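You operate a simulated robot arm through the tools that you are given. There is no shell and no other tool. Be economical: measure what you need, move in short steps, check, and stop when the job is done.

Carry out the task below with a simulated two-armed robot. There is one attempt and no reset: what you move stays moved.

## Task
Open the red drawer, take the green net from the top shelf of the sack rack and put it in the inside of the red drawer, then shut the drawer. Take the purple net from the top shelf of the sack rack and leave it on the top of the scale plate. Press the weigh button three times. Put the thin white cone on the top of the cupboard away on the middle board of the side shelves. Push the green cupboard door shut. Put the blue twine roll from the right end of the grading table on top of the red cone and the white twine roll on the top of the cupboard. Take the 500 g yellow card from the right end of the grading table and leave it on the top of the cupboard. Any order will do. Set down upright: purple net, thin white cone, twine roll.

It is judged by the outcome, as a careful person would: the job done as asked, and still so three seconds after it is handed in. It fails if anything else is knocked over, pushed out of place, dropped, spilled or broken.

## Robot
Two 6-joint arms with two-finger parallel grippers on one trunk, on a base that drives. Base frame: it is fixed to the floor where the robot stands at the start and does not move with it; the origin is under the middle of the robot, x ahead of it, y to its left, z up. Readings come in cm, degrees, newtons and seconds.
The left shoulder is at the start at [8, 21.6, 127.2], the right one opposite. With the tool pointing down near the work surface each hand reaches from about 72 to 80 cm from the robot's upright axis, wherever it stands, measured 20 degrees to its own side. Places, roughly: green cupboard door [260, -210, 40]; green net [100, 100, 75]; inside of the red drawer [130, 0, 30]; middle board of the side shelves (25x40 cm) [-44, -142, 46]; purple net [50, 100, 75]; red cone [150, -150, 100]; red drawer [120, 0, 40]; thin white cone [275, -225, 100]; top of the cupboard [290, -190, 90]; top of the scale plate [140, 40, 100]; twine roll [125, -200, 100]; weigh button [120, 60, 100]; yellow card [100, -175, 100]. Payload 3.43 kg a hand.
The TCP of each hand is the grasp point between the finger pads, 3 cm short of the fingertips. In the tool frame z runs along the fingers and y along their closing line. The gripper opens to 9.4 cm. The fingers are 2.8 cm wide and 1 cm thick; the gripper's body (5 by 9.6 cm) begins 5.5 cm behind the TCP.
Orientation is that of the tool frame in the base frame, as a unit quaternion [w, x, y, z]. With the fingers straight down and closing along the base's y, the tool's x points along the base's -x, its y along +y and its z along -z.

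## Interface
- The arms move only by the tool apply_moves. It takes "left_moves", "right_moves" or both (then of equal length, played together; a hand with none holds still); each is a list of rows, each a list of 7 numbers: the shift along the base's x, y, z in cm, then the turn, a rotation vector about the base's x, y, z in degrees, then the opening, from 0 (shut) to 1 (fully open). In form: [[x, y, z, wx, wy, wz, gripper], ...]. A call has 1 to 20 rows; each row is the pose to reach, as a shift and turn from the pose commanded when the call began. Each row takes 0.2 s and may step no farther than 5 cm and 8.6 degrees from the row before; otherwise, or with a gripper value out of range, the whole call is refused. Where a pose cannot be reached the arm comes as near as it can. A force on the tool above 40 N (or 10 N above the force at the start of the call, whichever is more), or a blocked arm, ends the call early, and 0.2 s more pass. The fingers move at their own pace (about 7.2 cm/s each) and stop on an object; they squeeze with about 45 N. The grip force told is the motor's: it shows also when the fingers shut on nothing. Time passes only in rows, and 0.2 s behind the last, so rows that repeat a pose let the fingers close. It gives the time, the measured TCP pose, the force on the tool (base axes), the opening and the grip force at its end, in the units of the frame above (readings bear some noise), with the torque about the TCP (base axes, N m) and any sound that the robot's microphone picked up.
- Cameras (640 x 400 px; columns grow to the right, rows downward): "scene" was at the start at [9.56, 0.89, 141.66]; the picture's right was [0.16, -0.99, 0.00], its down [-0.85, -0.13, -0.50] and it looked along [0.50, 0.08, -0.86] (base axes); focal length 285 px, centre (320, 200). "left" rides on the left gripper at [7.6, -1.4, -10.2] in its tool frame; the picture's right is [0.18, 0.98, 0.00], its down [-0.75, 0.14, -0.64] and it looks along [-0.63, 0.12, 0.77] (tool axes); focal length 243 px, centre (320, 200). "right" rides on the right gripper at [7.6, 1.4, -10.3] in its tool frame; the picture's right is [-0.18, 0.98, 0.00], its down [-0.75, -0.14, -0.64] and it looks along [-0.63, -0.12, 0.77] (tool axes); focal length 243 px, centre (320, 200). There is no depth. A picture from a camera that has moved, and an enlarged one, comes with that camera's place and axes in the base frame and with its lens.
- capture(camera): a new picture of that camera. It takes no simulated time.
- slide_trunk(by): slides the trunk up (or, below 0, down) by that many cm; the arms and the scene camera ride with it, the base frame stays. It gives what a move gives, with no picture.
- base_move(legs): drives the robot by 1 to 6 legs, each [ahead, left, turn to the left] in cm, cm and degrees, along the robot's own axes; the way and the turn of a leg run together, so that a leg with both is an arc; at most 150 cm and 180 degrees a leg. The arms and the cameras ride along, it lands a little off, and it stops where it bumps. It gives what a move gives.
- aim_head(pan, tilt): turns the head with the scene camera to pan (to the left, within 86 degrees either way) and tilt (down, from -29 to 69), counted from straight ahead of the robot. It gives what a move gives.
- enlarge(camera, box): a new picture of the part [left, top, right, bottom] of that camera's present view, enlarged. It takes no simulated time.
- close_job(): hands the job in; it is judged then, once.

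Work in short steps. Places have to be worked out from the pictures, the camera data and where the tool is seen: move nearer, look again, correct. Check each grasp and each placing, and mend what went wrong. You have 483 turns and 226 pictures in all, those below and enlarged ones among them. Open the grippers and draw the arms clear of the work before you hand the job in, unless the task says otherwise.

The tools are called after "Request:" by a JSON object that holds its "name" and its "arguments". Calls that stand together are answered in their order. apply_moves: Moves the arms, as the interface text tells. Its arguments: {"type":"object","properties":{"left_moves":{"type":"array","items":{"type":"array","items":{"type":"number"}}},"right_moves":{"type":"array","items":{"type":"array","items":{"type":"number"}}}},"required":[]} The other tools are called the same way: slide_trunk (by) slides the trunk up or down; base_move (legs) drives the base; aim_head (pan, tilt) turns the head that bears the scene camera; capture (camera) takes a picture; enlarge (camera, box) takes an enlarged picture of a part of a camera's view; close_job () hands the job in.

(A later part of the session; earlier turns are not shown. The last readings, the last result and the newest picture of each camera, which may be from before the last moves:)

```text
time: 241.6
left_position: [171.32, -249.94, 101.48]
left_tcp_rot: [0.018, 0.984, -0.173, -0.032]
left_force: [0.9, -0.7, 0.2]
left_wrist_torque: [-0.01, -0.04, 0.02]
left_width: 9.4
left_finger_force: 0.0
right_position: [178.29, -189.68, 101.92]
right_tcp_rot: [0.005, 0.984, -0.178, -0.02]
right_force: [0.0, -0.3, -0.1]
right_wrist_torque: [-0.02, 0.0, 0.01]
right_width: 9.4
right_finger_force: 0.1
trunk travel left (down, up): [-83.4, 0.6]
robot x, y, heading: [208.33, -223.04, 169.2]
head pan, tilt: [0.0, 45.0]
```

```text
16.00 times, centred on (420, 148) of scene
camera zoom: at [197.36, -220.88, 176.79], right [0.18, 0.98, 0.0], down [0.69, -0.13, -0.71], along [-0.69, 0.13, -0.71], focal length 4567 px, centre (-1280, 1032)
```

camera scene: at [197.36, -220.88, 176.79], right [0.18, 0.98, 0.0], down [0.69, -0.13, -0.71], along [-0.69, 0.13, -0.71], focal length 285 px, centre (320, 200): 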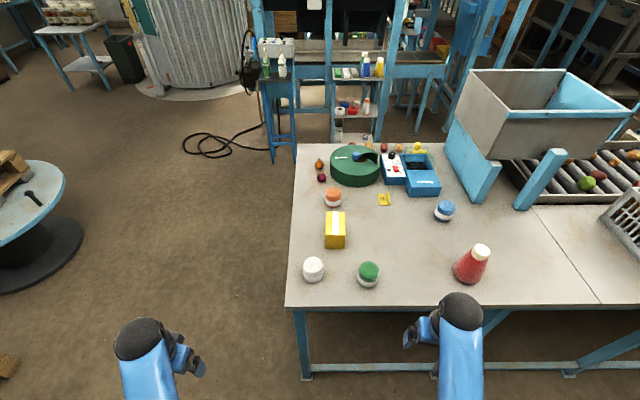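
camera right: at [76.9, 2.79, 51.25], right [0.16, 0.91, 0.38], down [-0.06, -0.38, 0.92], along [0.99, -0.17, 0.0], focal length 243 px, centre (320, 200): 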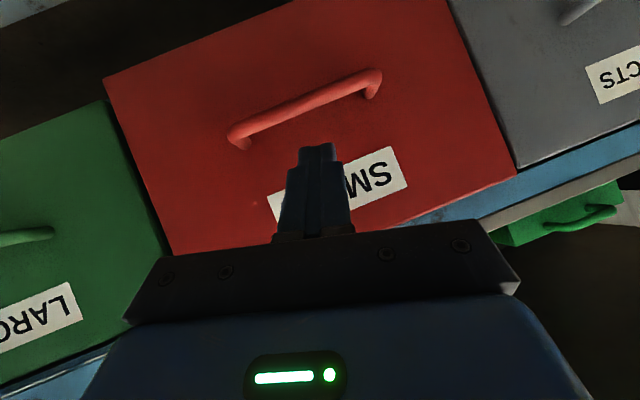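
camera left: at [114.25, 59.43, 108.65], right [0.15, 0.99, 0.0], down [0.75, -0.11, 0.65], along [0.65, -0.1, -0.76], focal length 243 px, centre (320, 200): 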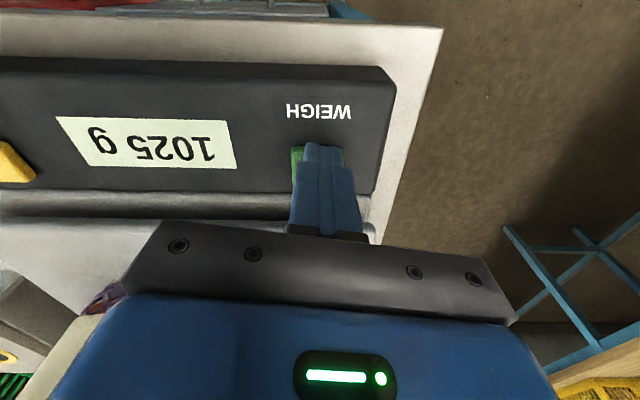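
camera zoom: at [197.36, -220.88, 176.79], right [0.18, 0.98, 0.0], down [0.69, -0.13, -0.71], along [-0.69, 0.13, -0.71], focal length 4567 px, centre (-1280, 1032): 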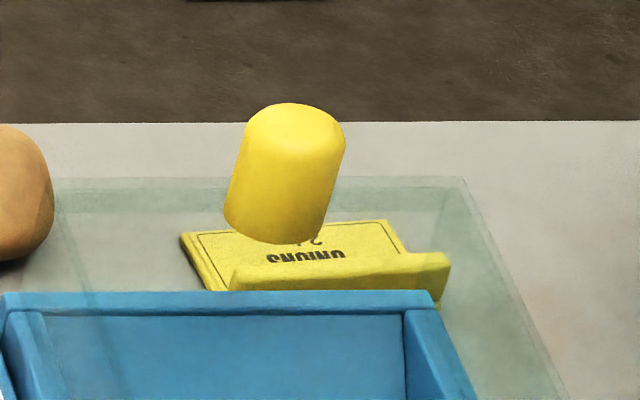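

Front card is "2 kg", so the rear one (500 g) is right, with a graspable upright tab. First the blue roll (≈(131,-158)); to avoid the red cone (top ≈z 107 at (157.5,-163.5)) I approach between green roll and cone.

Request:
{"name": "base_move", "arguments": {"legs": [[16, 0, 0]]}}

Request:
{"name": "apply_moves", "arguments": {"right_moves": [[-4.5, 0.5, 0, 0, 0, 0, 1], [-9, 1, 0, 0, 0, 0, 1], [-13.5, 1.5, 0, 0, 0, 0, 1], [-18, 2, 0, 0, 0, 0, 1], [-22.5, 2.5, 0, 0, 0, 0, 1], [-27, 3, 0, 0, 0, 0, 1], [-30, 3, 0, 0, 0, 0, 1]]}}

Request:
{"name": "capture", "arguments": {"camera": "scene"}}

Request:
{"name": "capture", "arguments": {"camera": "right"}}

```text
time: 243.0
left_position: [156.01, -247.2, 101.73]
left_tcp_rot: [0.018, 0.984, -0.174, -0.033]
left_force: [0.5, -0.7, -0.8]
left_wrist_torque: [0.02, 0.0, -0.02]
left_width: 9.39
left_finger_force: 0.0
right_position: [162.93, -186.93, 101.95]
right_tcp_rot: [0.005, 0.984, -0.178, -0.02]
right_force: [0.1, -0.4, -1.0]
right_wrist_torque: [-0.02, 0.01, -0.01]
right_width: 9.4
right_finger_force: 0.1
trunk travel left (down, up): [-83.4, 0.6]
robot x, y, heading: [192.86, -219.73, 169.2]
head pan, tilt: [0.0, 45.0]
```

```text
time: 244.6
left_position: [155.69, -246.95, 101.47]
left_tcp_rot: [0.018, 0.984, -0.174, -0.032]
left_force: [-0.6, -0.1, -0.2]
left_wrist_torque: [0.02, 0.0, 0.0]
left_width: 9.4
left_finger_force: 0.1
right_position: [132.5, -183.7, 101.66]
right_tcp_rot: [0.004, 0.984, -0.178, -0.019]
right_force: [-0.8, 0.1, 0.7]
right_wrist_torque: [-0.01, -0.02, 0.0]
right_width: 9.41
right_finger_force: 0.0
trunk travel left (down, up): [-83.4, 0.6]
robot x, y, heading: [192.84, -219.7, 169.3]
head pan, tilt: [0.0, 45.0]
```

```text
122 pictures are left
camera scene: at [181.48, -217.95, 176.77], right [0.18, 0.98, 0.0], down [0.7, -0.13, -0.71], along [-0.69, 0.13, -0.71], focal length 285 px, centre (320, 200)
```

scene: 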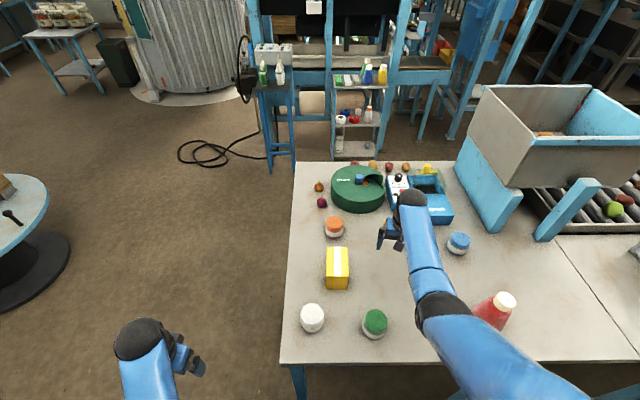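

```text
121 pictures are left
camera right: at [139.67, -187.76, 111.76], right [-0.52, -0.86, 0.02], down [-0.63, 0.4, 0.67], along [-0.58, 0.33, -0.74], focal length 243 px, centre (320, 200)
```

right: 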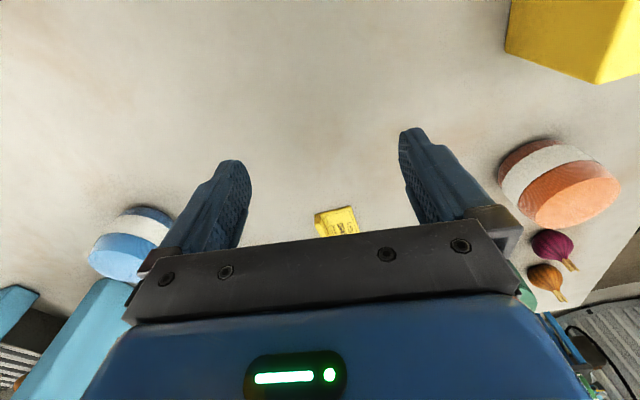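

Strafe right 12 cm first and check the elbow's clearance over the red cone.

Request:
{"name": "base_move", "arguments": {"legs": [[0, -11, 0]]}}

Request:
{"name": "aim_head", "arguments": {"pan": -30, "tilt": 50}}

Request:
{"name": "capture", "arguments": {"camera": "scene"}}

```text
time: 245.8
left_position: [157.74, -236.96, 101.38]
left_tcp_rot: [0.015, 0.984, -0.173, -0.032]
left_force: [0.1, 0.3, -0.5]
left_wrist_torque: [0.04, -0.01, -0.01]
left_width: 9.39
left_finger_force: 0.0
right_position: [134.47, -173.75, 101.84]
right_tcp_rot: [0.001, 0.984, -0.177, -0.02]
right_force: [0.1, -1.0, 1.2]
right_wrist_torque: [0.03, -0.05, -0.02]
right_width: 9.4
right_finger_force: 0.2
trunk travel left (down, up): [-83.4, 0.6]
robot x, y, heading: [194.45, -209.37, 169.4]
head pan, tilt: [0.0, 45.0]
```

```text
time: 246.8
left_position: [157.64, -236.18, 101.58]
left_tcp_rot: [0.019, 0.984, -0.173, -0.032]
left_force: [-0.4, 0.2, 0.3]
left_wrist_torque: [-0.04, -0.02, -0.02]
left_width: 9.4
left_finger_force: 0.1
right_position: [134.78, -172.95, 101.69]
right_tcp_rot: [0.006, 0.984, -0.177, -0.021]
right_force: [0.5, 0.1, 0.0]
right_wrist_torque: [-0.01, 0.05, 0.01]
right_width: 9.4
right_finger_force: 0.0
trunk travel left (down, up): [-83.4, 0.6]
robot x, y, heading: [194.9, -209.26, 169.7]
head pan, tilt: [-30.0, 50.0]
```

```text
120 pictures are left
camera scene: at [185.88, -203.39, 176.08], right [0.65, 0.76, 0.0], down [0.58, -0.5, -0.64], along [-0.49, 0.42, -0.77], focal length 285 px, centre (320, 200)
```

scene: 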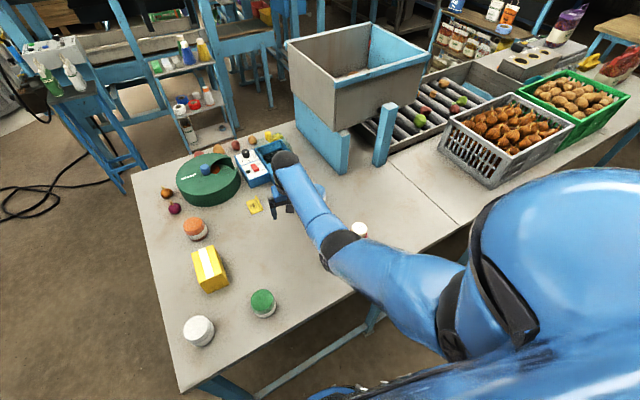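

Elbow works out at z≈126, bottom ≈119, safely above the cone. Strafe the remaining distance.

Request:
{"name": "base_move", "arguments": {"legs": [[0, -11, 0]]}}

Request:
{"name": "capture", "arguments": {"camera": "right"}}

```text
time: 248.0
left_position: [159.69, -226.36, 101.26]
left_tcp_rot: [0.016, 0.984, -0.173, -0.032]
left_force: [0.0, -0.9, -0.3]
left_wrist_torque: [0.02, 0.01, 0.0]
left_width: 9.41
left_finger_force: 0.0
right_position: [136.47, -163.25, 101.98]
right_tcp_rot: [0.002, 0.984, -0.176, -0.02]
right_force: [0.5, -0.5, -0.4]
right_wrist_torque: [0.04, 0.04, -0.01]
right_width: 9.4
right_finger_force: 0.1
trunk travel left (down, up): [-83.4, 0.6]
robot x, y, heading: [197.14, -198.41, 169.3]
head pan, tilt: [-30.0, 50.0]
```

```text
119 pictures are left
camera right: at [143.64, -167.23, 111.96], right [-0.51, -0.86, 0.02], down [-0.63, 0.39, 0.67], along [-0.58, 0.33, -0.74], focal length 243 px, centre (320, 200)
```

right: 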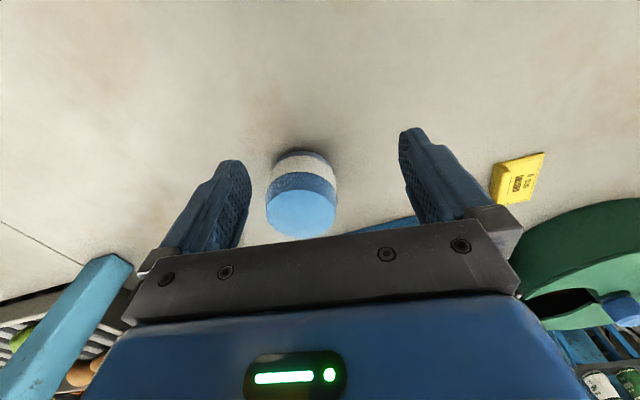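

Blue roll at (132,-158.9), 6.2 cm wide, 6.3 tall. Move over, descend and grip.

Request:
{"name": "apply_moves", "arguments": {"right_moves": [[-2.3, 2.2, 0, 0, 0, 0, 1], [-4.5, 4.3, 0, 0, 0, 0, 1], [-4.5, 4.3, -3, 0, 0, 0, 1], [-4.5, 4.3, -6, 0, 0, 0, 1], [-4.5, 4.3, -7, 0, 0, 0, 1]]}}

Request:
{"name": "capture", "arguments": {"camera": "right"}}

```text
time: 249.2
left_position: [159.78, -225.79, 101.36]
left_tcp_rot: [0.018, 0.984, -0.172, -0.032]
left_force: [0.0, 0.1, -0.1]
left_wrist_torque: [0.02, 0.0, -0.03]
left_width: 9.38
left_finger_force: 0.0
right_position: [134.52, -159.04, 96.48]
right_tcp_rot: [0.004, 0.984, -0.176, -0.02]
right_force: [0.0, -0.2, 0.0]
right_wrist_torque: [-0.01, -0.01, -0.01]
right_width: 9.4
right_finger_force: 0.0
right hand out of reach, approached as far as the arm can: row 3, 4, 5
trunk travel left (down, up): [-83.4, 0.6]
robot x, y, heading: [196.52, -198.49, 169.5]
head pan, tilt: [-30.0, 50.0]
```

```text
118 pictures are left
camera right: at [141.67, -163.06, 106.46], right [-0.51, -0.86, 0.02], down [-0.63, 0.39, 0.67], along [-0.58, 0.33, -0.74], focal length 243 px, centre (320, 200)
```

right: 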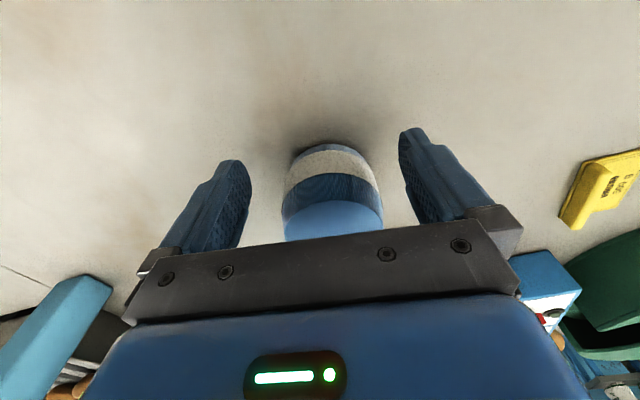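

Reach limit hit. Raise back up, drive 6 cm closer to the table, then descend.

Request:
{"name": "apply_moves", "arguments": {"right_moves": [[0, 0, 3, 0, 0, 0, 1], [0, 0, 5.5, 0, 0, 0, 1]]}}

Request:
{"name": "base_move", "arguments": {"legs": [[6, 0, 0]]}}

Request:
{"name": "capture", "arguments": {"camera": "right"}}

```text
time: 249.8
left_position: [159.82, -225.76, 101.56]
left_tcp_rot: [0.019, 0.984, -0.173, -0.033]
left_force: [0.1, -0.2, -0.1]
left_wrist_torque: [0.04, 0.01, 0.0]
left_width: 9.39
left_finger_force: 0.0
right_position: [134.82, -159.08, 102.04]
right_tcp_rot: [0.005, 0.984, -0.177, -0.02]
right_force: [-0.2, -0.3, 0.6]
right_wrist_torque: [0.0, -0.01, 0.0]
right_width: 9.39
right_finger_force: 0.0
trunk travel left (down, up): [-83.4, 0.6]
robot x, y, heading: [196.6, -198.12, 169.8]
head pan, tilt: [-30.0, 50.0]
```

```text
time: 250.8
left_position: [154.8, -224.84, 101.85]
left_tcp_rot: [0.018, 0.984, -0.173, -0.037]
left_force: [0.5, -1.3, 0.6]
left_wrist_torque: [0.01, 0.05, 0.0]
left_width: 9.36
left_finger_force: 0.0
right_position: [129.74, -158.16, 102.76]
right_tcp_rot: [0.005, 0.984, -0.176, -0.025]
right_force: [1.1, 0.7, 0.4]
right_wrist_torque: [0.01, 0.07, 0.01]
right_width: 9.43
right_finger_force: 0.1
trunk travel left (down, up): [-83.4, 0.6]
robot x, y, heading: [190.79, -197.27, 169.4]
head pan, tilt: [-30.0, 50.0]
```

```text
117 pictures are left
camera right: at [136.93, -162.1, 112.65], right [-0.51, -0.86, 0.03], down [-0.62, 0.39, 0.67], along [-0.59, 0.33, -0.74], focal length 243 px, centre (320, 200)
```

right: 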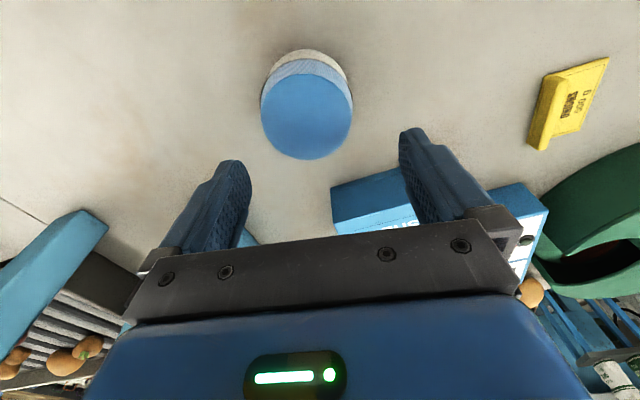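

Roll top at ≈(131.6,-158.4). Adjust and descend to grip.

Request:
{"name": "apply_moves", "arguments": {"right_moves": [[1.9, -0.3, 0, 0, 0, 0, 1], [1.9, -0.3, -3, 0, 0, 0, 1], [1.9, -0.3, -6, 0, 0, 0, 1], [1.9, -0.3, -7.6, 0, 0, 0, 1], [1.9, -0.3, -7.6, 0, 0, 0, 0.3], [1.9, -0.3, -7.6, 0, 0, 0, 0.3], [1.9, -0.3, -7.6, 0, 0, 0, 0.3]]}}

Request:
{"name": "capture", "arguments": {"camera": "right"}}

```text
time: 252.3
left_position: [154.0, -224.57, 101.51]
left_tcp_rot: [0.019, 0.984, -0.172, -0.031]
left_force: [-0.4, 0.2, -0.4]
left_wrist_torque: [0.04, -0.05, 0.0]
left_width: 9.4
left_finger_force: 0.1
right_position: [130.68, -158.34, 94.38]
right_tcp_rot: [0.005, 0.984, -0.176, -0.019]
right_force: [0.7, -0.1, -2.2]
right_wrist_torque: [0.01, 0.0, 0.0]
right_width: 6.84
right_finger_force: 44.7
trunk travel left (down, up): [-83.4, 0.6]
robot x, y, heading: [191.27, -197.59, 169.6]
head pan, tilt: [-30.0, 50.0]
```

```text
116 pictures are left
camera right: at [137.8, -162.22, 104.42], right [-0.51, -0.86, 0.02], down [-0.63, 0.4, 0.67], along [-0.58, 0.33, -0.74], focal length 243 px, centre (320, 200)
```

right: 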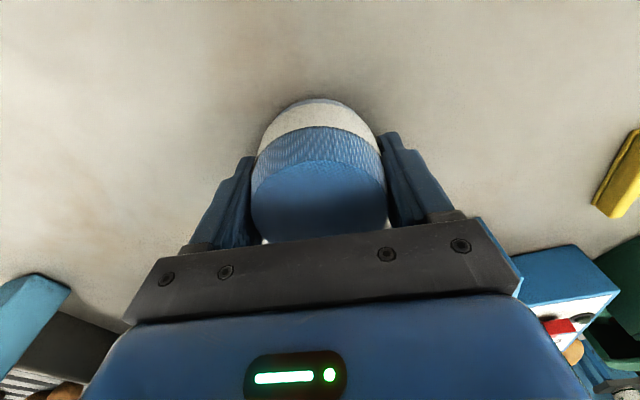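

Gripped. Raise the roll well above the cone's height.

Request:
{"name": "apply_moves", "arguments": {"right_moves": [[0, 0, 4, 0, 0, 0, 0.3], [0, 0, 8, 0, 0, 0, 0.3], [0, 0, 12, 0, 0, 0, 0.3], [0, 0, 16, 0, 0, 0, 0.3], [0, 0, 20, 0, 0, 0, 0.3]]}}

Request:
{"name": "capture", "arguments": {"camera": "right"}}

```text
time: 253.6
left_position: [154.05, -224.68, 101.52]
left_tcp_rot: [0.019, 0.984, -0.173, -0.032]
left_force: [0.2, -0.3, -0.4]
left_wrist_torque: [0.0, 0.0, -0.01]
left_width: 9.4
left_finger_force: 0.1
right_position: [130.78, -158.19, 114.58]
right_tcp_rot: [0.005, 0.984, -0.175, -0.019]
right_force: [0.2, 0.1, -1.1]
right_wrist_torque: [0.0, 0.03, 0.04]
right_width: 6.82
right_finger_force: 45.1
trunk travel left (down, up): [-83.4, 0.6]
robot x, y, heading: [190.4, -197.37, 169.6]
head pan, tilt: [-30.0, 50.0]
```

```text
115 pictures are left
camera right: at [138.03, -162.12, 124.58], right [-0.51, -0.86, 0.02], down [-0.63, 0.4, 0.67], along [-0.58, 0.33, -0.74], focal length 243 px, centre (320, 200)
```

right: 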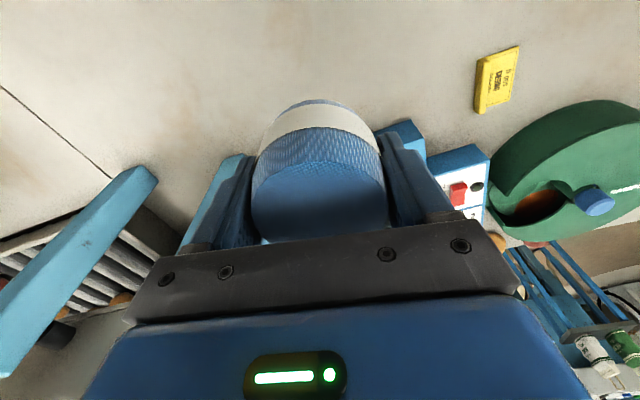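

Roll bottom is at ≈111; cone top ≈(156.2,-162.6,105). Back the base 24.5 cm so the roll comes above the cone.

Request:
{"name": "base_move", "arguments": {"legs": [[-24.5, 0, 0]]}}

Request:
{"name": "aim_head", "arguments": {"pan": -25, "tilt": 45}}

Request:
{"name": "capture", "arguments": {"camera": "scene"}}

Request:
{"name": "capture", "arguments": {"camera": "right"}}

```text
time: 255.3
left_position: [177.66, -229.03, 101.34]
left_tcp_rot: [0.018, 0.984, -0.172, -0.031]
left_force: [0.1, 0.4, -1.2]
left_wrist_torque: [0.0, -0.03, -0.01]
left_width: 9.37
left_finger_force: 0.0
right_position: [154.03, -162.64, 114.16]
right_tcp_rot: [0.005, 0.984, -0.176, -0.017]
right_force: [-0.2, -0.5, -1.9]
right_wrist_torque: [0.01, 0.0, -0.03]
right_width: 6.84
right_finger_force: 45.1
trunk travel left (down, up): [-83.4, 0.6]
robot x, y, heading: [215.04, -201.94, 169.4]
head pan, tilt: [-30.0, 50.0]
```

```text
time: 256.0
left_position: [177.77, -229.1, 101.41]
left_tcp_rot: [0.019, 0.985, -0.171, -0.031]
left_force: [-0.1, -0.1, 0.1]
left_wrist_torque: [-0.02, -0.01, -0.01]
left_width: 9.39
left_finger_force: 0.1
right_position: [154.31, -162.59, 114.38]
right_tcp_rot: [0.005, 0.984, -0.174, -0.019]
right_force: [0.7, -0.2, -1.2]
right_wrist_torque: [-0.01, -0.01, -0.01]
right_width: 6.8
right_finger_force: 45.1
trunk travel left (down, up): [-83.4, 0.6]
robot x, y, heading: [214.43, -201.43, 169.6]
head pan, tilt: [-25.0, 45.0]
```

```text
114 pictures are left
camera scene: at [204.78, -196.62, 176.76], right [0.58, 0.81, 0.0], down [0.58, -0.41, -0.71], along [-0.57, 0.41, -0.71], focal length 285 px, centre (320, 200)
```

scene: 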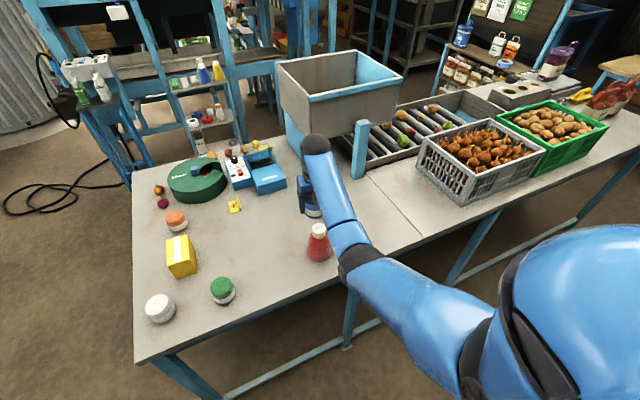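

```text
113 pictures are left
camera right: at [161.5, -166.57, 124.39], right [-0.51, -0.86, 0.02], down [-0.63, 0.39, 0.67], along [-0.58, 0.33, -0.75], focal length 243 px, centre (320, 200)
```

right: 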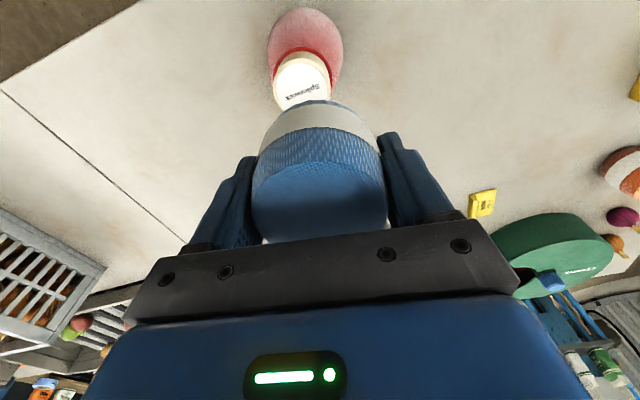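

Cone centre from the hand camera ≈(156.8,-162.7). Shift (1.5, 0.3) and lower near contact.

Request:
{"name": "apply_moves", "arguments": {"right_moves": [[1.5, 0.3, 0, 0, 0, 0, 0.3], [1.5, 0.3, -2, 0, 0, 0, 0.3], [1.5, 0.3, -4, 0, 0, 0, 0.3]]}}

Request:
{"name": "enlarge", "arguments": {"camera": "scene", "box": [260, 180, 400, 280]}}

Request:
{"name": "capture", "arguments": {"camera": "right"}}

```text
time: 256.8
left_position: [177.84, -229.02, 101.48]
left_tcp_rot: [0.019, 0.984, -0.172, -0.031]
left_force: [-0.2, 0.2, 0.2]
left_wrist_torque: [0.0, 0.01, 0.01]
left_width: 9.41
left_finger_force: 0.1
right_position: [155.96, -162.43, 110.28]
right_tcp_rot: [0.005, 0.984, -0.175, -0.02]
right_force: [0.1, 0.3, -1.6]
right_wrist_torque: [-0.02, -0.01, 0.02]
right_width: 6.8
right_finger_force: 45.8
trunk travel left (down, up): [-83.4, 0.6]
robot x, y, heading: [214.56, -201.98, 169.4]
head pan, tilt: [-25.0, 45.0]
```

```text
4.00 times, centred on (330, 230) of scene
camera zoom: at [204.96, -196.66, 176.77], right [0.58, 0.82, 0.0], down [0.58, -0.41, -0.71], along [-0.58, 0.41, -0.71], focal length 1142 px, centre (280, 80)
```

zoom: 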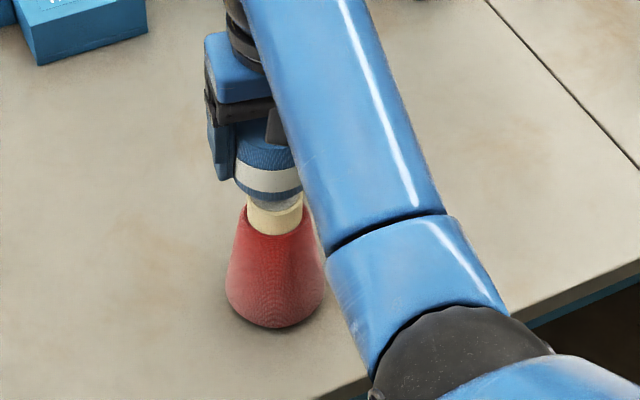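

```text
111 pictures are left
camera right: at [163.13, -166.33, 120.39], right [-0.51, -0.86, 0.02], down [-0.63, 0.39, 0.67], along [-0.58, 0.33, -0.74], focal length 243 px, centre (320, 200)
```

right: 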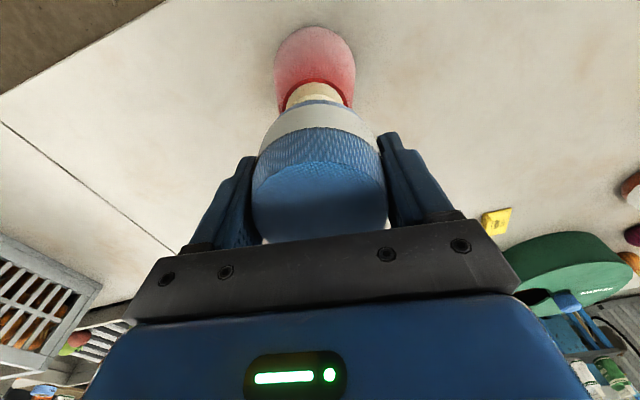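

Tiny correction (+0.2,+0.35), then lower slowly to contact.

Request:
{"name": "apply_moves", "arguments": {"right_moves": [[0.2, 0.35, 0, 0, 0, 0, 0.3], [0.2, 0.35, -0.6, 0, 0, 0, 0.3], [0.2, 0.35, -1.1, 0, 0, 0, 0.3], [0.2, 0.35, -1.5, 0, 0, 0, 0.3]]}}

Request:
{"name": "enlarge", "arguments": {"camera": "scene", "box": [260, 180, 400, 280]}}

```text
time: 257.8
left_position: [177.92, -229.27, 101.41]
left_tcp_rot: [0.019, 0.984, -0.172, -0.032]
left_force: [0.4, -0.7, -0.5]
left_wrist_torque: [-0.03, -0.01, 0.02]
left_width: 9.39
left_finger_force: 0.0
right_position: [156.37, -162.21, 109.01]
right_tcp_rot: [0.006, 0.984, -0.176, -0.02]
right_force: [-0.1, 0.3, -1.0]
right_wrist_torque: [-0.02, 0.04, -0.01]
right_width: 6.8
right_finger_force: 45.2
trunk travel left (down, up): [-83.4, 0.6]
robot x, y, heading: [214.86, -201.54, 169.6]
head pan, tilt: [-25.0, 45.0]
```

```text
4.00 times, centred on (330, 230) of scene
camera zoom: at [205.15, -196.7, 176.79], right [0.58, 0.82, 0.0], down [0.58, -0.41, -0.71], along [-0.58, 0.41, -0.71], focal length 1142 px, centre (280, 80)
```

zoom: 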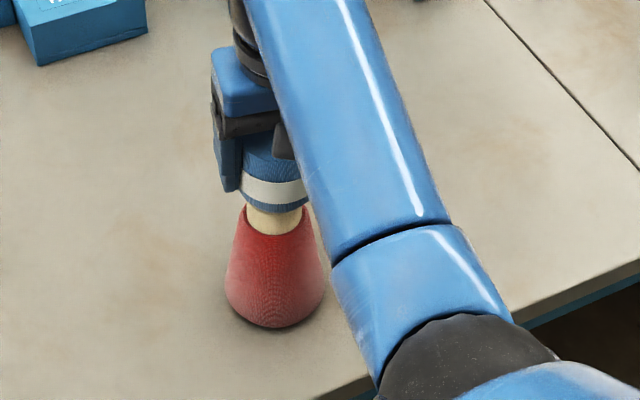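

Request:
{"name": "apply_moves", "arguments": {"right_moves": [[0, 0, -0.4, 0, 0, 0, 0.3], [0, 0, -0.8, 0, 0, 0, 0.3]]}}

Request:
{"name": "apply_moves", "arguments": {"right_moves": [[0, 0, -0.3, 0, 0, 0, 0.3], [0, 0, -0.6, 0, 0, 0, 0.3]]}}

```text
time: 258.4
left_position: [178.19, -229.17, 101.66]
left_tcp_rot: [0.017, 0.984, -0.171, -0.033]
left_force: [-0.2, -0.1, 0.3]
left_wrist_torque: [-0.01, 0.0, 0.02]
left_width: 9.4
left_finger_force: 0.1
right_position: [156.41, -162.02, 108.75]
right_tcp_rot: [0.004, 0.984, -0.175, -0.024]
right_force: [-1.8, 3.6, 17.8]
right_wrist_torque: [0.22, -0.32, 0.07]
right_width: 6.83
right_finger_force: 45.1
trunk travel left (down, up): [-83.4, 0.6]
robot x, y, heading: [214.87, -201.75, 169.8]
head pan, tilt: [-25.0, 45.0]
```

```text
time: 258.9
left_position: [178.26, -229.31, 101.52]
left_tcp_rot: [0.019, 0.985, -0.171, -0.033]
left_force: [-0.1, 0.6, 0.2]
left_wrist_torque: [-0.03, -0.03, -0.05]
left_width: 9.4
left_finger_force: 0.1
right_position: [156.24, -161.97, 108.75]
right_tcp_rot: [0.003, 0.984, -0.176, -0.027]
right_force: [9.8, -3.8, 21.4]
right_wrist_torque: [-0.3, -0.95, 0.0]
right_width: 6.79
right_finger_force: 44.7
trunk travel left (down, up): [-83.4, 0.6]
robot x, y, heading: [214.8, -201.64, 169.7]
head pan, tilt: [-25.0, 45.0]
stopped in row 2 (right hand): the force on the tool passed its limit at 44 N (the readings are from after the stop); the commanded pose is now the measured one
```

Firm contact. Relieve, then open gently and watch.

Request:
{"name": "apply_moves", "arguments": {"right_moves": [[0.1, -0.1, 0.2, 0, 0, 0, 0.3], [0.1, -0.1, 0.2, 0, 0, 0, 0.3]]}}

Request:
{"name": "enlarge", "arguments": {"camera": "scene", "box": [260, 180, 400, 280]}}

```text
time: 259.6
left_position: [178.17, -229.23, 101.59]
left_tcp_rot: [0.018, 0.984, -0.172, -0.033]
left_force: [0.1, -0.4, 0.7]
left_wrist_torque: [-0.01, 0.02, 0.02]
left_width: 9.4
left_finger_force: 0.0
right_position: [156.38, -162.06, 108.57]
right_tcp_rot: [0.003, 0.984, -0.176, -0.027]
right_force: [5.4, -0.4, 12.8]
right_wrist_torque: [0.04, -0.49, -0.03]
right_width: 6.8
right_finger_force: 45.4
trunk travel left (down, up): [-83.4, 0.6]
robot x, y, heading: [214.9, -201.73, 169.7]
head pan, tilt: [-25.0, 45.0]
```

```text
4.00 times, centred on (330, 230) of scene
camera zoom: at [205.53, -196.86, 176.81], right [0.58, 0.81, 0.0], down [0.57, -0.41, -0.71], along [-0.58, 0.41, -0.71], focal length 1142 px, centre (280, 80)
```

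zoom: 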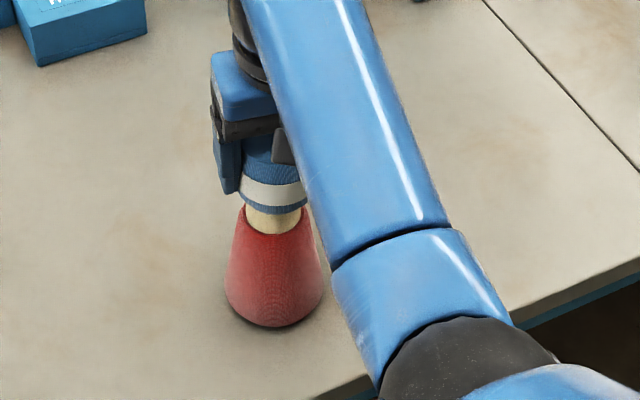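

Aligned. Open and rise straight up.

Request:
{"name": "apply_moves", "arguments": {"right_moves": [[0, 0, 0.1, 0, 0, 0, 0.75], [0, 0, 0.1, 0, 0, 0, 0.95], [0, 0, 0.1, 0, 0, 0, 1], [0, 0, 2, 0, 0, 0, 1], [0, 0, 5, 0, 0, 0, 1], [0, 0, 8, 0, 0, 0, 1]]}}

Request:
{"name": "capture", "arguments": {"camera": "right"}}

Request:
{"name": "enlarge", "arguments": {"camera": "scene", "box": [260, 180, 400, 280]}}

```text
time: 260.9
left_position: [177.93, -229.16, 101.52]
left_tcp_rot: [0.019, 0.984, -0.172, -0.031]
left_force: [0.5, -0.5, 0.7]
left_wrist_torque: [-0.03, 0.0, -0.02]
left_width: 9.4
left_finger_force: 0.1
right_position: [156.16, -161.95, 116.59]
right_tcp_rot: [0.003, 0.984, -0.175, -0.026]
right_force: [0.3, 0.3, 0.5]
right_wrist_torque: [-0.02, -0.01, -0.03]
right_width: 9.41
right_finger_force: 0.0
trunk travel left (down, up): [-83.4, 0.6]
robot x, y, heading: [214.95, -201.84, 169.6]
head pan, tilt: [-25.0, 45.0]
```

```text
108 pictures are left
camera right: at [163.36, -166.0, 126.4], right [-0.51, -0.86, 0.03], down [-0.62, 0.39, 0.68], along [-0.59, 0.33, -0.74], focal length 243 px, centre (320, 200)
```

right: 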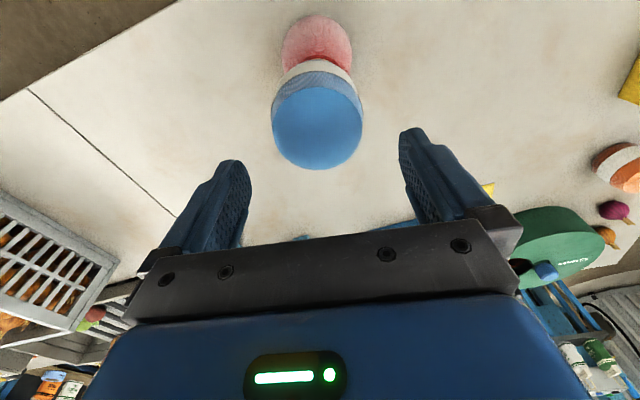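

```text
4.00 times, centred on (330, 230) of scene
camera zoom: at [205.21, -196.74, 176.79], right [0.58, 0.81, 0.0], down [0.58, -0.41, -0.71], along [-0.58, 0.41, -0.71], focal length 1142 px, centre (280, 80)
```

zoom: 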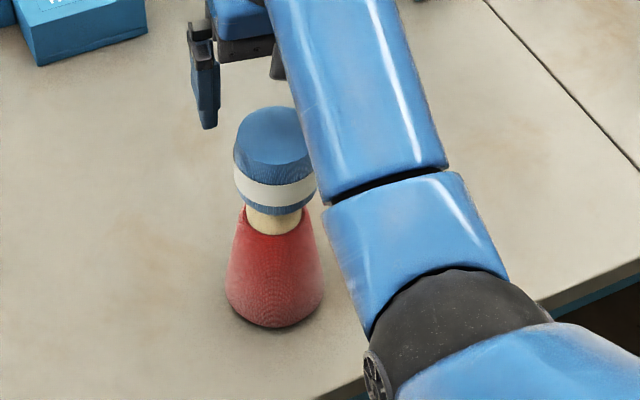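

Blue roll sits upright and centred on the red cone. Move the hand away sideways (above roll height), then drive toward the card.

Request:
{"name": "apply_moves", "arguments": {"right_moves": [[0, -4, 0.5, 0, 0, 0, 1], [0, -8, 0.5, 0, 0, 0, 1], [0, -12, 0.5, 0, 0, 0, 1], [0, -16, 0, 0, 0, 0, 1], [0, -20, 0, 0, 0, 0, 1]]}}

Request:
{"name": "base_move", "arguments": {"legs": [[25, 4, 0]]}}

Request:
{"name": "apply_moves", "arguments": {"right_moves": [[-4, 0.7, -2, 0, 0, 0, 1], [-8, 1.5, -4, 0, 0, 0, 1], [-11, 2, -6, 0, 0, 0, 0.7], [-11, 2, -9, 0, 0, 0, 0.5], [-11, 2, -12, 0, 0, 0, 0.5]]}}

Request:
{"name": "capture", "arguments": {"camera": "right"}}

Request:
{"name": "capture", "arguments": {"camera": "scene"}}

```text
time: 262.1
left_position: [177.96, -229.32, 101.47]
left_tcp_rot: [0.017, 0.984, -0.172, -0.033]
left_force: [-0.4, 0.9, -0.5]
left_wrist_torque: [0.03, 0.0, -0.01]
left_width: 9.39
left_finger_force: 0.0
right_position: [154.92, -182.28, 115.18]
right_tcp_rot: [0.003, 0.984, -0.176, -0.027]
right_force: [-0.6, 0.1, -0.2]
right_wrist_torque: [0.01, -0.06, 0.02]
right_width: 9.39
right_finger_force: 0.0
right hand out of reach, approached as far as the arm can: row 1, 2, 3, 4, 5
trunk travel left (down, up): [-83.4, 0.6]
robot x, y, heading: [215.18, -201.73, 169.7]
head pan, tilt: [-25.0, 45.0]
```

```text
time: 264.1
left_position: [152.96, -228.64, 101.46]
left_tcp_rot: [0.018, 0.984, -0.172, -0.031]
left_force: [-0.1, -0.4, 0.7]
left_wrist_torque: [0.02, -0.01, 0.02]
left_width: 9.41
left_finger_force: 0.1
right_position: [129.83, -181.63, 115.17]
right_tcp_rot: [0.003, 0.984, -0.175, -0.026]
right_force: [0.6, 0.1, 0.6]
right_wrist_torque: [0.02, -0.06, -0.02]
right_width: 9.4
right_finger_force: 0.2
trunk travel left (down, up): [-83.4, 0.6]
robot x, y, heading: [190.22, -201.33, 169.7]
head pan, tilt: [-25.0, 45.0]
stopped in leg 1: the robot was blocked; the commanded pose is now the measured one
```

```text
time: 265.3
left_position: [153.16, -228.59, 101.61]
left_tcp_rot: [0.018, 0.984, -0.172, -0.033]
left_force: [-0.7, 0.2, -0.1]
left_wrist_torque: [0.02, -0.01, 0.02]
left_width: 9.41
left_finger_force: 0.1
right_position: [121.15, -179.44, 104.81]
right_tcp_rot: [0.004, 0.984, -0.175, -0.028]
right_force: [-0.9, 0.0, 0.2]
right_wrist_torque: [-0.04, 0.01, 0.01]
right_width: 4.71
right_finger_force: 0.1
right hand out of reach, approached as far as the arm can: row 3, 4, 5
trunk travel left (down, up): [-83.4, 0.6]
robot x, y, heading: [190.02, -201.23, 169.6]
head pan, tilt: [-25.0, 45.0]
```

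```text
106 pictures are left
camera right: at [128.55, -183.54, 114.73], right [-0.51, -0.86, 0.03], down [-0.62, 0.39, 0.68], along [-0.59, 0.33, -0.73], focal length 243 px, centre (320, 200)
```

right: 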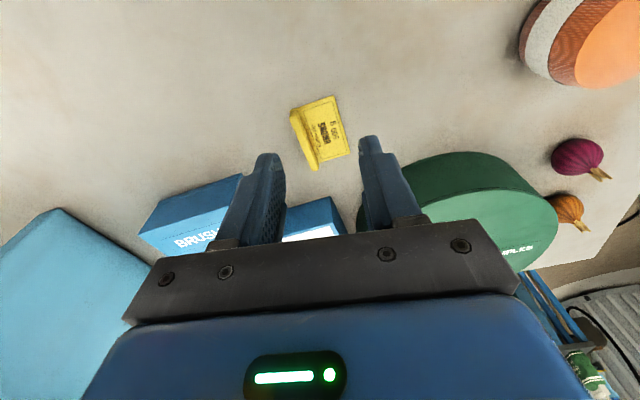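

```text
105 pictures are left
camera scene: at [180.44, -196.13, 176.8], right [0.58, 0.81, 0.0], down [0.58, -0.41, -0.71], along [-0.58, 0.41, -0.71], focal length 285 px, centre (320, 200)
```

scene: 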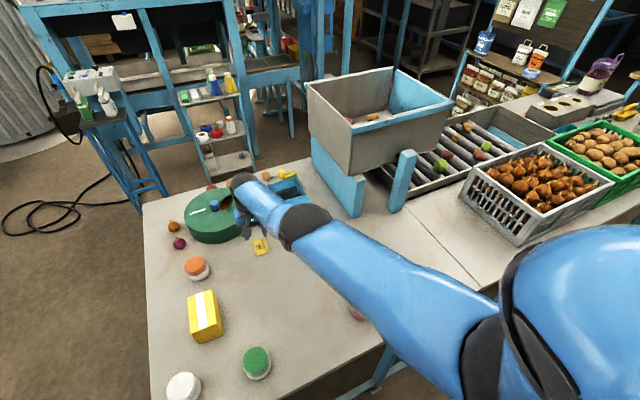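

Base touched something lightly at 36 cm from the edge; I won't go closer. Lower the trunk 8 cm to extend reach, and aim at the card's tab at ≈(118.5,-176.6).

Request:
{"name": "slide_trunk", "arguments": {"by": -8}}

Request:
{"name": "apply_moves", "arguments": {"right_moves": [[-1, 1, 0.5, 0, 0, 4, 0.5], [-2.6, 2.8, 0.5, 0, 0, 9, 0.5], [-2.6, 2.8, 0.5, 0, 0, 9, 0.5]]}}

Request:
{"name": "capture", "arguments": {"camera": "right"}}

Request:
{"name": "capture", "arguments": {"camera": "scene"}}

```text
time: 266.5
left_position: [153.15, -228.57, 93.58]
left_tcp_rot: [0.018, 0.984, -0.172, -0.032]
left_force: [0.4, 0.8, -0.3]
left_wrist_torque: [0.01, 0.0, 0.0]
left_width: 9.43
left_finger_force: 0.1
right_position: [121.33, -179.57, 96.78]
right_tcp_rot: [0.005, 0.984, -0.174, -0.026]
right_force: [-0.3, -0.2, -0.2]
right_wrist_torque: [-0.01, 0.0, 0.0]
right_width: 4.7
right_finger_force: 0.1
trunk travel left (down, up): [-75.4, 8.6]
robot x, y, heading: [190.19, -200.88, 169.5]
head pan, tilt: [-25.0, 45.0]
```

```text
time: 267.3
left_position: [153.03, -228.61, 93.53]
left_tcp_rot: [0.018, 0.984, -0.172, -0.031]
left_force: [-0.1, -0.6, 0.2]
left_wrist_torque: [-0.02, 0.0, -0.02]
left_width: 9.39
left_finger_force: 0.1
right_position: [120.76, -176.84, 98.04]
right_tcp_rot: [0.006, 0.995, -0.098, -0.027]
right_force: [0.1, -0.2, 0.7]
right_wrist_torque: [-0.03, 0.02, 0.05]
right_width: 4.7
right_finger_force: 0.0
right hand out of reach, approached as far as the arm can: row 1, 2, 3
trunk travel left (down, up): [-75.4, 8.6]
robot x, y, heading: [189.86, -201.23, 169.5]
head pan, tilt: [-25.0, 45.0]
```

```text
104 pictures are left
camera right: at [128.63, -179.66, 107.94], right [-0.37, -0.93, 0.03], down [-0.68, 0.29, 0.68], along [-0.64, 0.23, -0.74], focal length 243 px, centre (320, 200)
```

right: 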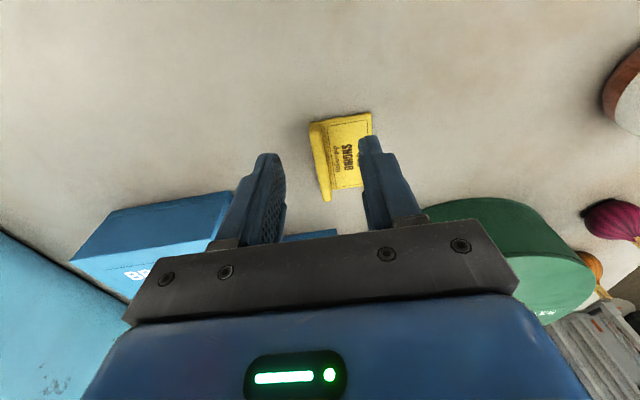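

```text
103 pictures are left
camera scene: at [180.28, -196.2, 168.79], right [0.58, 0.81, 0.0], down [0.58, -0.41, -0.71], along [-0.58, 0.41, -0.71], focal length 285 px, centre (320, 200)
```

scene: 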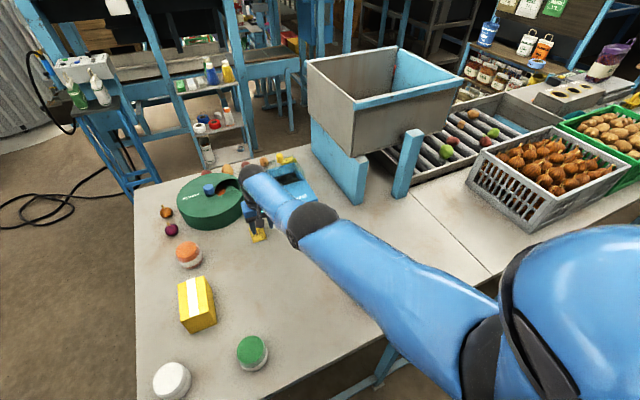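

Reach is marginal; raise the hand and lower the trunk 10 more so the arm sits flatter.

Request:
{"name": "apply_moves", "arguments": {"right_moves": [[0, 0, 4, 0, 0, 0, 0.5], [0, 0, 8, 0, 0, 0, 0.5], [0, 0, 10, 0, 0, 0, 0.5]]}}

Request:
{"name": "slide_trunk", "arguments": {"by": -11}}

Request:
{"name": "apply_moves", "arguments": {"right_moves": [[-1.5, 0, 0, 0, 0, 0, 0.5], [-1.5, 0, 0, 0, 0, 0, 0.5]]}}

Request:
{"name": "capture", "arguments": {"camera": "right"}}

```text
time: 268.1
left_position: [152.98, -228.66, 93.5]
left_tcp_rot: [0.019, 0.984, -0.172, -0.032]
left_force: [0.4, 0.2, -0.2]
left_wrist_torque: [-0.04, 0.02, 0.03]
left_width: 9.39
left_finger_force: 0.1
right_position: [120.71, -176.89, 108.09]
right_tcp_rot: [0.007, 0.995, -0.097, -0.026]
right_force: [-0.6, -0.2, -0.7]
right_wrist_torque: [0.0, 0.01, -0.03]
right_width: 4.71
right_finger_force: 0.2
trunk travel left (down, up): [-75.4, 8.6]
robot x, y, heading: [190.3, -201.36, 169.4]
head pan, tilt: [-25.0, 45.0]
```

```text
time: 268.5
left_position: [153.18, -228.61, 93.39]
left_tcp_rot: [0.02, 0.984, -0.173, -0.034]
left_force: [4.1, -0.9, 10.7]
left_wrist_torque: [0.47, -0.46, -0.21]
left_width: 9.36
left_finger_force: 0.0
right_position: [120.93, -176.84, 107.52]
right_tcp_rot: [0.006, 0.995, -0.098, -0.028]
right_force: [-0.4, 0.0, -0.2]
right_wrist_torque: [-0.02, 0.03, 0.0]
right_width: 4.69
right_finger_force: 0.0
trunk travel left (down, up): [-74.8, 9.2]
robot x, y, heading: [189.9, -201.26, 169.5]
head pan, tilt: [-25.0, 45.0]
stopped: the force on the tool passed its limit at 65 N (the readings are from after the stop); the commanded pose is now the measured one
```

```text
time: 269.1
left_position: [153.15, -228.51, 93.26]
left_tcp_rot: [0.02, 0.984, -0.172, -0.036]
left_force: [4.6, 1.1, 12.3]
left_wrist_torque: [0.66, -0.52, -0.2]
left_width: 9.39
left_finger_force: 0.0
right_position: [119.41, -176.85, 107.55]
right_tcp_rot: [0.006, 0.995, -0.097, -0.027]
right_force: [0.9, 0.0, -0.3]
right_wrist_torque: [0.02, 0.01, 0.0]
right_width: 4.75
right_finger_force: 0.0
trunk travel left (down, up): [-74.8, 9.2]
robot x, y, heading: [190.15, -201.3, 169.4]
head pan, tilt: [-25.0, 45.0]
```

```text
102 pictures are left
camera right: at [127.25, -179.71, 117.45], right [-0.37, -0.93, 0.03], down [-0.68, 0.29, 0.68], along [-0.64, 0.23, -0.73], focal length 243 px, centre (320, 200)
```

right: 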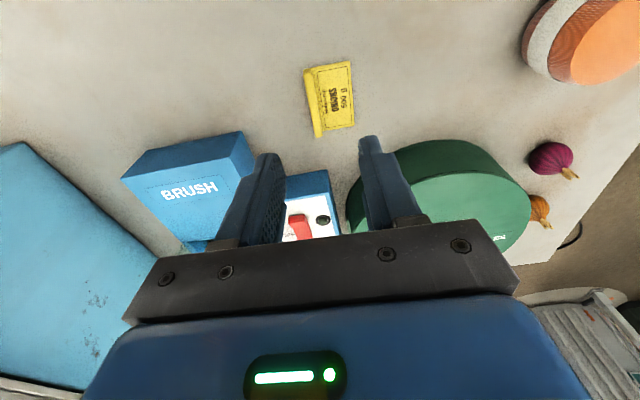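

The left hand's fingertips touched the table's end corner. Lift it a little and move it outward off the table.

Request:
{"name": "apply_moves", "arguments": {"left_moves": [[0, 0, 0.8, 0, 0, 0, 1], [0.5, -3, 0.8, 0, 0, 0, 1], [3, -7, 0.8, 0, 0, 0, 1], [6, -10, 0.8, 0, 0, 0, 1], [9, -13, 0.5, 0, 0, 0, 1]]}}

Request:
{"name": "aim_head", "arguments": {"pan": 10, "tilt": 50}}

Request:
{"name": "capture", "arguments": {"camera": "scene"}}

```text
time: 270.3
left_position: [160.98, -242.74, 94.48]
left_tcp_rot: [0.032, 0.983, -0.176, -0.041]
left_force: [-0.3, -0.2, -0.3]
left_wrist_torque: [0.0, 0.02, -0.03]
left_width: 9.37
left_finger_force: 0.1
right_position: [119.28, -177.11, 107.4]
right_tcp_rot: [0.007, 0.995, -0.098, -0.026]
right_force: [0.4, 0.5, -0.8]
right_wrist_torque: [0.0, 0.0, 0.0]
right_width: 4.71
right_finger_force: 0.1
trunk travel left (down, up): [-74.8, 9.2]
robot x, y, heading: [190.02, -201.3, 169.5]
head pan, tilt: [-25.0, 45.0]
```

```text
time: 271.3
left_position: [161.15, -242.88, 94.5]
left_tcp_rot: [0.032, 0.984, -0.171, -0.04]
left_force: [0.7, 0.4, 0.1]
left_wrist_torque: [-0.02, -0.01, 0.0]
left_width: 9.4
left_finger_force: 0.1
right_position: [119.28, -176.87, 107.33]
right_tcp_rot: [0.007, 0.995, -0.097, -0.027]
right_force: [-0.9, -0.2, 0.1]
right_wrist_torque: [-0.03, 0.01, 0.01]
right_width: 4.69
right_finger_force: 0.1
trunk travel left (down, up): [-74.8, 9.2]
robot x, y, heading: [190.01, -201.08, 169.8]
head pan, tilt: [10.0, 50.0]
```

```text
101 pictures are left
camera scene: at [179.19, -200.83, 167.49], right [0.01, 1.0, 0.0], down [0.77, -0.01, -0.64], along [-0.64, 0.0, -0.77], focal length 285 px, centre (320, 200)
```

scene: 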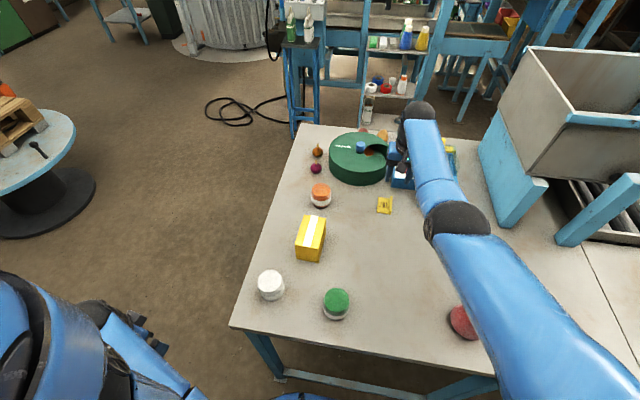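

Left hand is clear. Lower the trunk 10 cm and continue to the card.

Request:
{"name": "slide_trunk", "arguments": {"by": -10}}

Request:
{"name": "capture", "arguments": {"camera": "right"}}

```text
time: 272.6
left_position: [161.12, -242.87, 84.48]
left_tcp_rot: [0.033, 0.984, -0.172, -0.04]
left_force: [-0.3, 0.2, -0.1]
left_wrist_torque: [0.05, 0.01, 0.01]
left_width: 9.42
left_finger_force: 0.1
right_position: [119.29, -176.85, 97.32]
right_tcp_rot: [0.006, 0.995, -0.098, -0.025]
right_force: [0.8, 0.4, -0.8]
right_wrist_torque: [-0.01, 0.0, 0.03]
right_width: 4.7
right_finger_force: 0.0
trunk travel left (down, up): [-64.8, 19.2]
robot x, y, heading: [189.94, -201.15, 169.7]
head pan, tilt: [10.0, 50.0]
```

```text
100 pictures are left
camera right: at [127.1, -179.77, 107.27], right [-0.37, -0.93, 0.03], down [-0.68, 0.29, 0.68], along [-0.64, 0.23, -0.74], focal length 243 px, centre (320, 200)
```

right: 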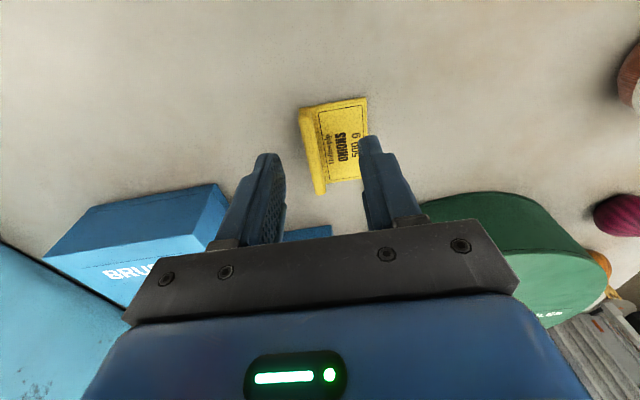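

Aligned with the tab. Descend and close.

Request:
{"name": "apply_moves", "arguments": {"right_moves": [[-0.2, 0.2, -1.5, 0, 0, 0, 0.5], [-0.3, 0.2, -2.6, 0, 0, 0, 0.4], [-0.3, 0.2, -3, 0, 0, 0, 0.4], [-0.3, 0.2, -3, 0, 0, 0, 0], [-0.3, 0.2, -3, 0, 0, 0, 0], [-0.3, 0.2, -3, 0, 0, 0, 0]]}}

Request:
{"name": "capture", "arguments": {"camera": "right"}}

```text
time: 274.0
left_position: [161.17, -242.82, 84.48]
left_tcp_rot: [0.033, 0.984, -0.172, -0.041]
left_force: [-0.3, 0.0, 0.1]
left_wrist_torque: [0.01, -0.03, 0.02]
left_width: 9.4
left_finger_force: 0.1
right_position: [118.95, -176.89, 94.36]
right_tcp_rot: [0.006, 0.995, -0.097, -0.026]
right_force: [-0.1, -0.2, -0.2]
right_wrist_torque: [0.04, 0.0, -0.02]
right_width: 0.7
right_finger_force: 41.0
trunk travel left (down, up): [-64.8, 19.2]
robot x, y, heading: [189.99, -201.26, 169.6]
head pan, tilt: [10.0, 50.0]
```

```text
99 pictures are left
camera right: at [126.8, -179.62, 104.32], right [-0.37, -0.93, 0.03], down [-0.68, 0.29, 0.68], along [-0.64, 0.23, -0.74], focal length 243 px, centre (320, 200)
```

right: 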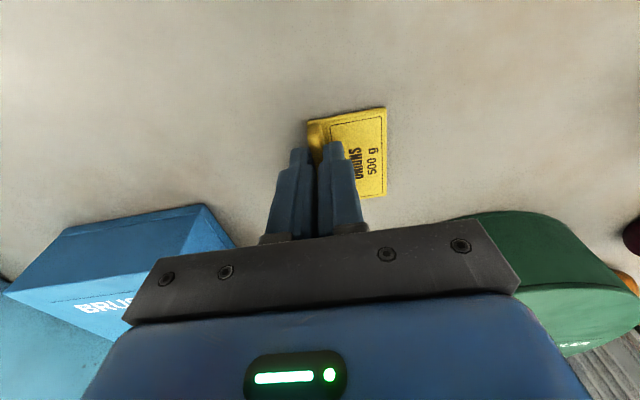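

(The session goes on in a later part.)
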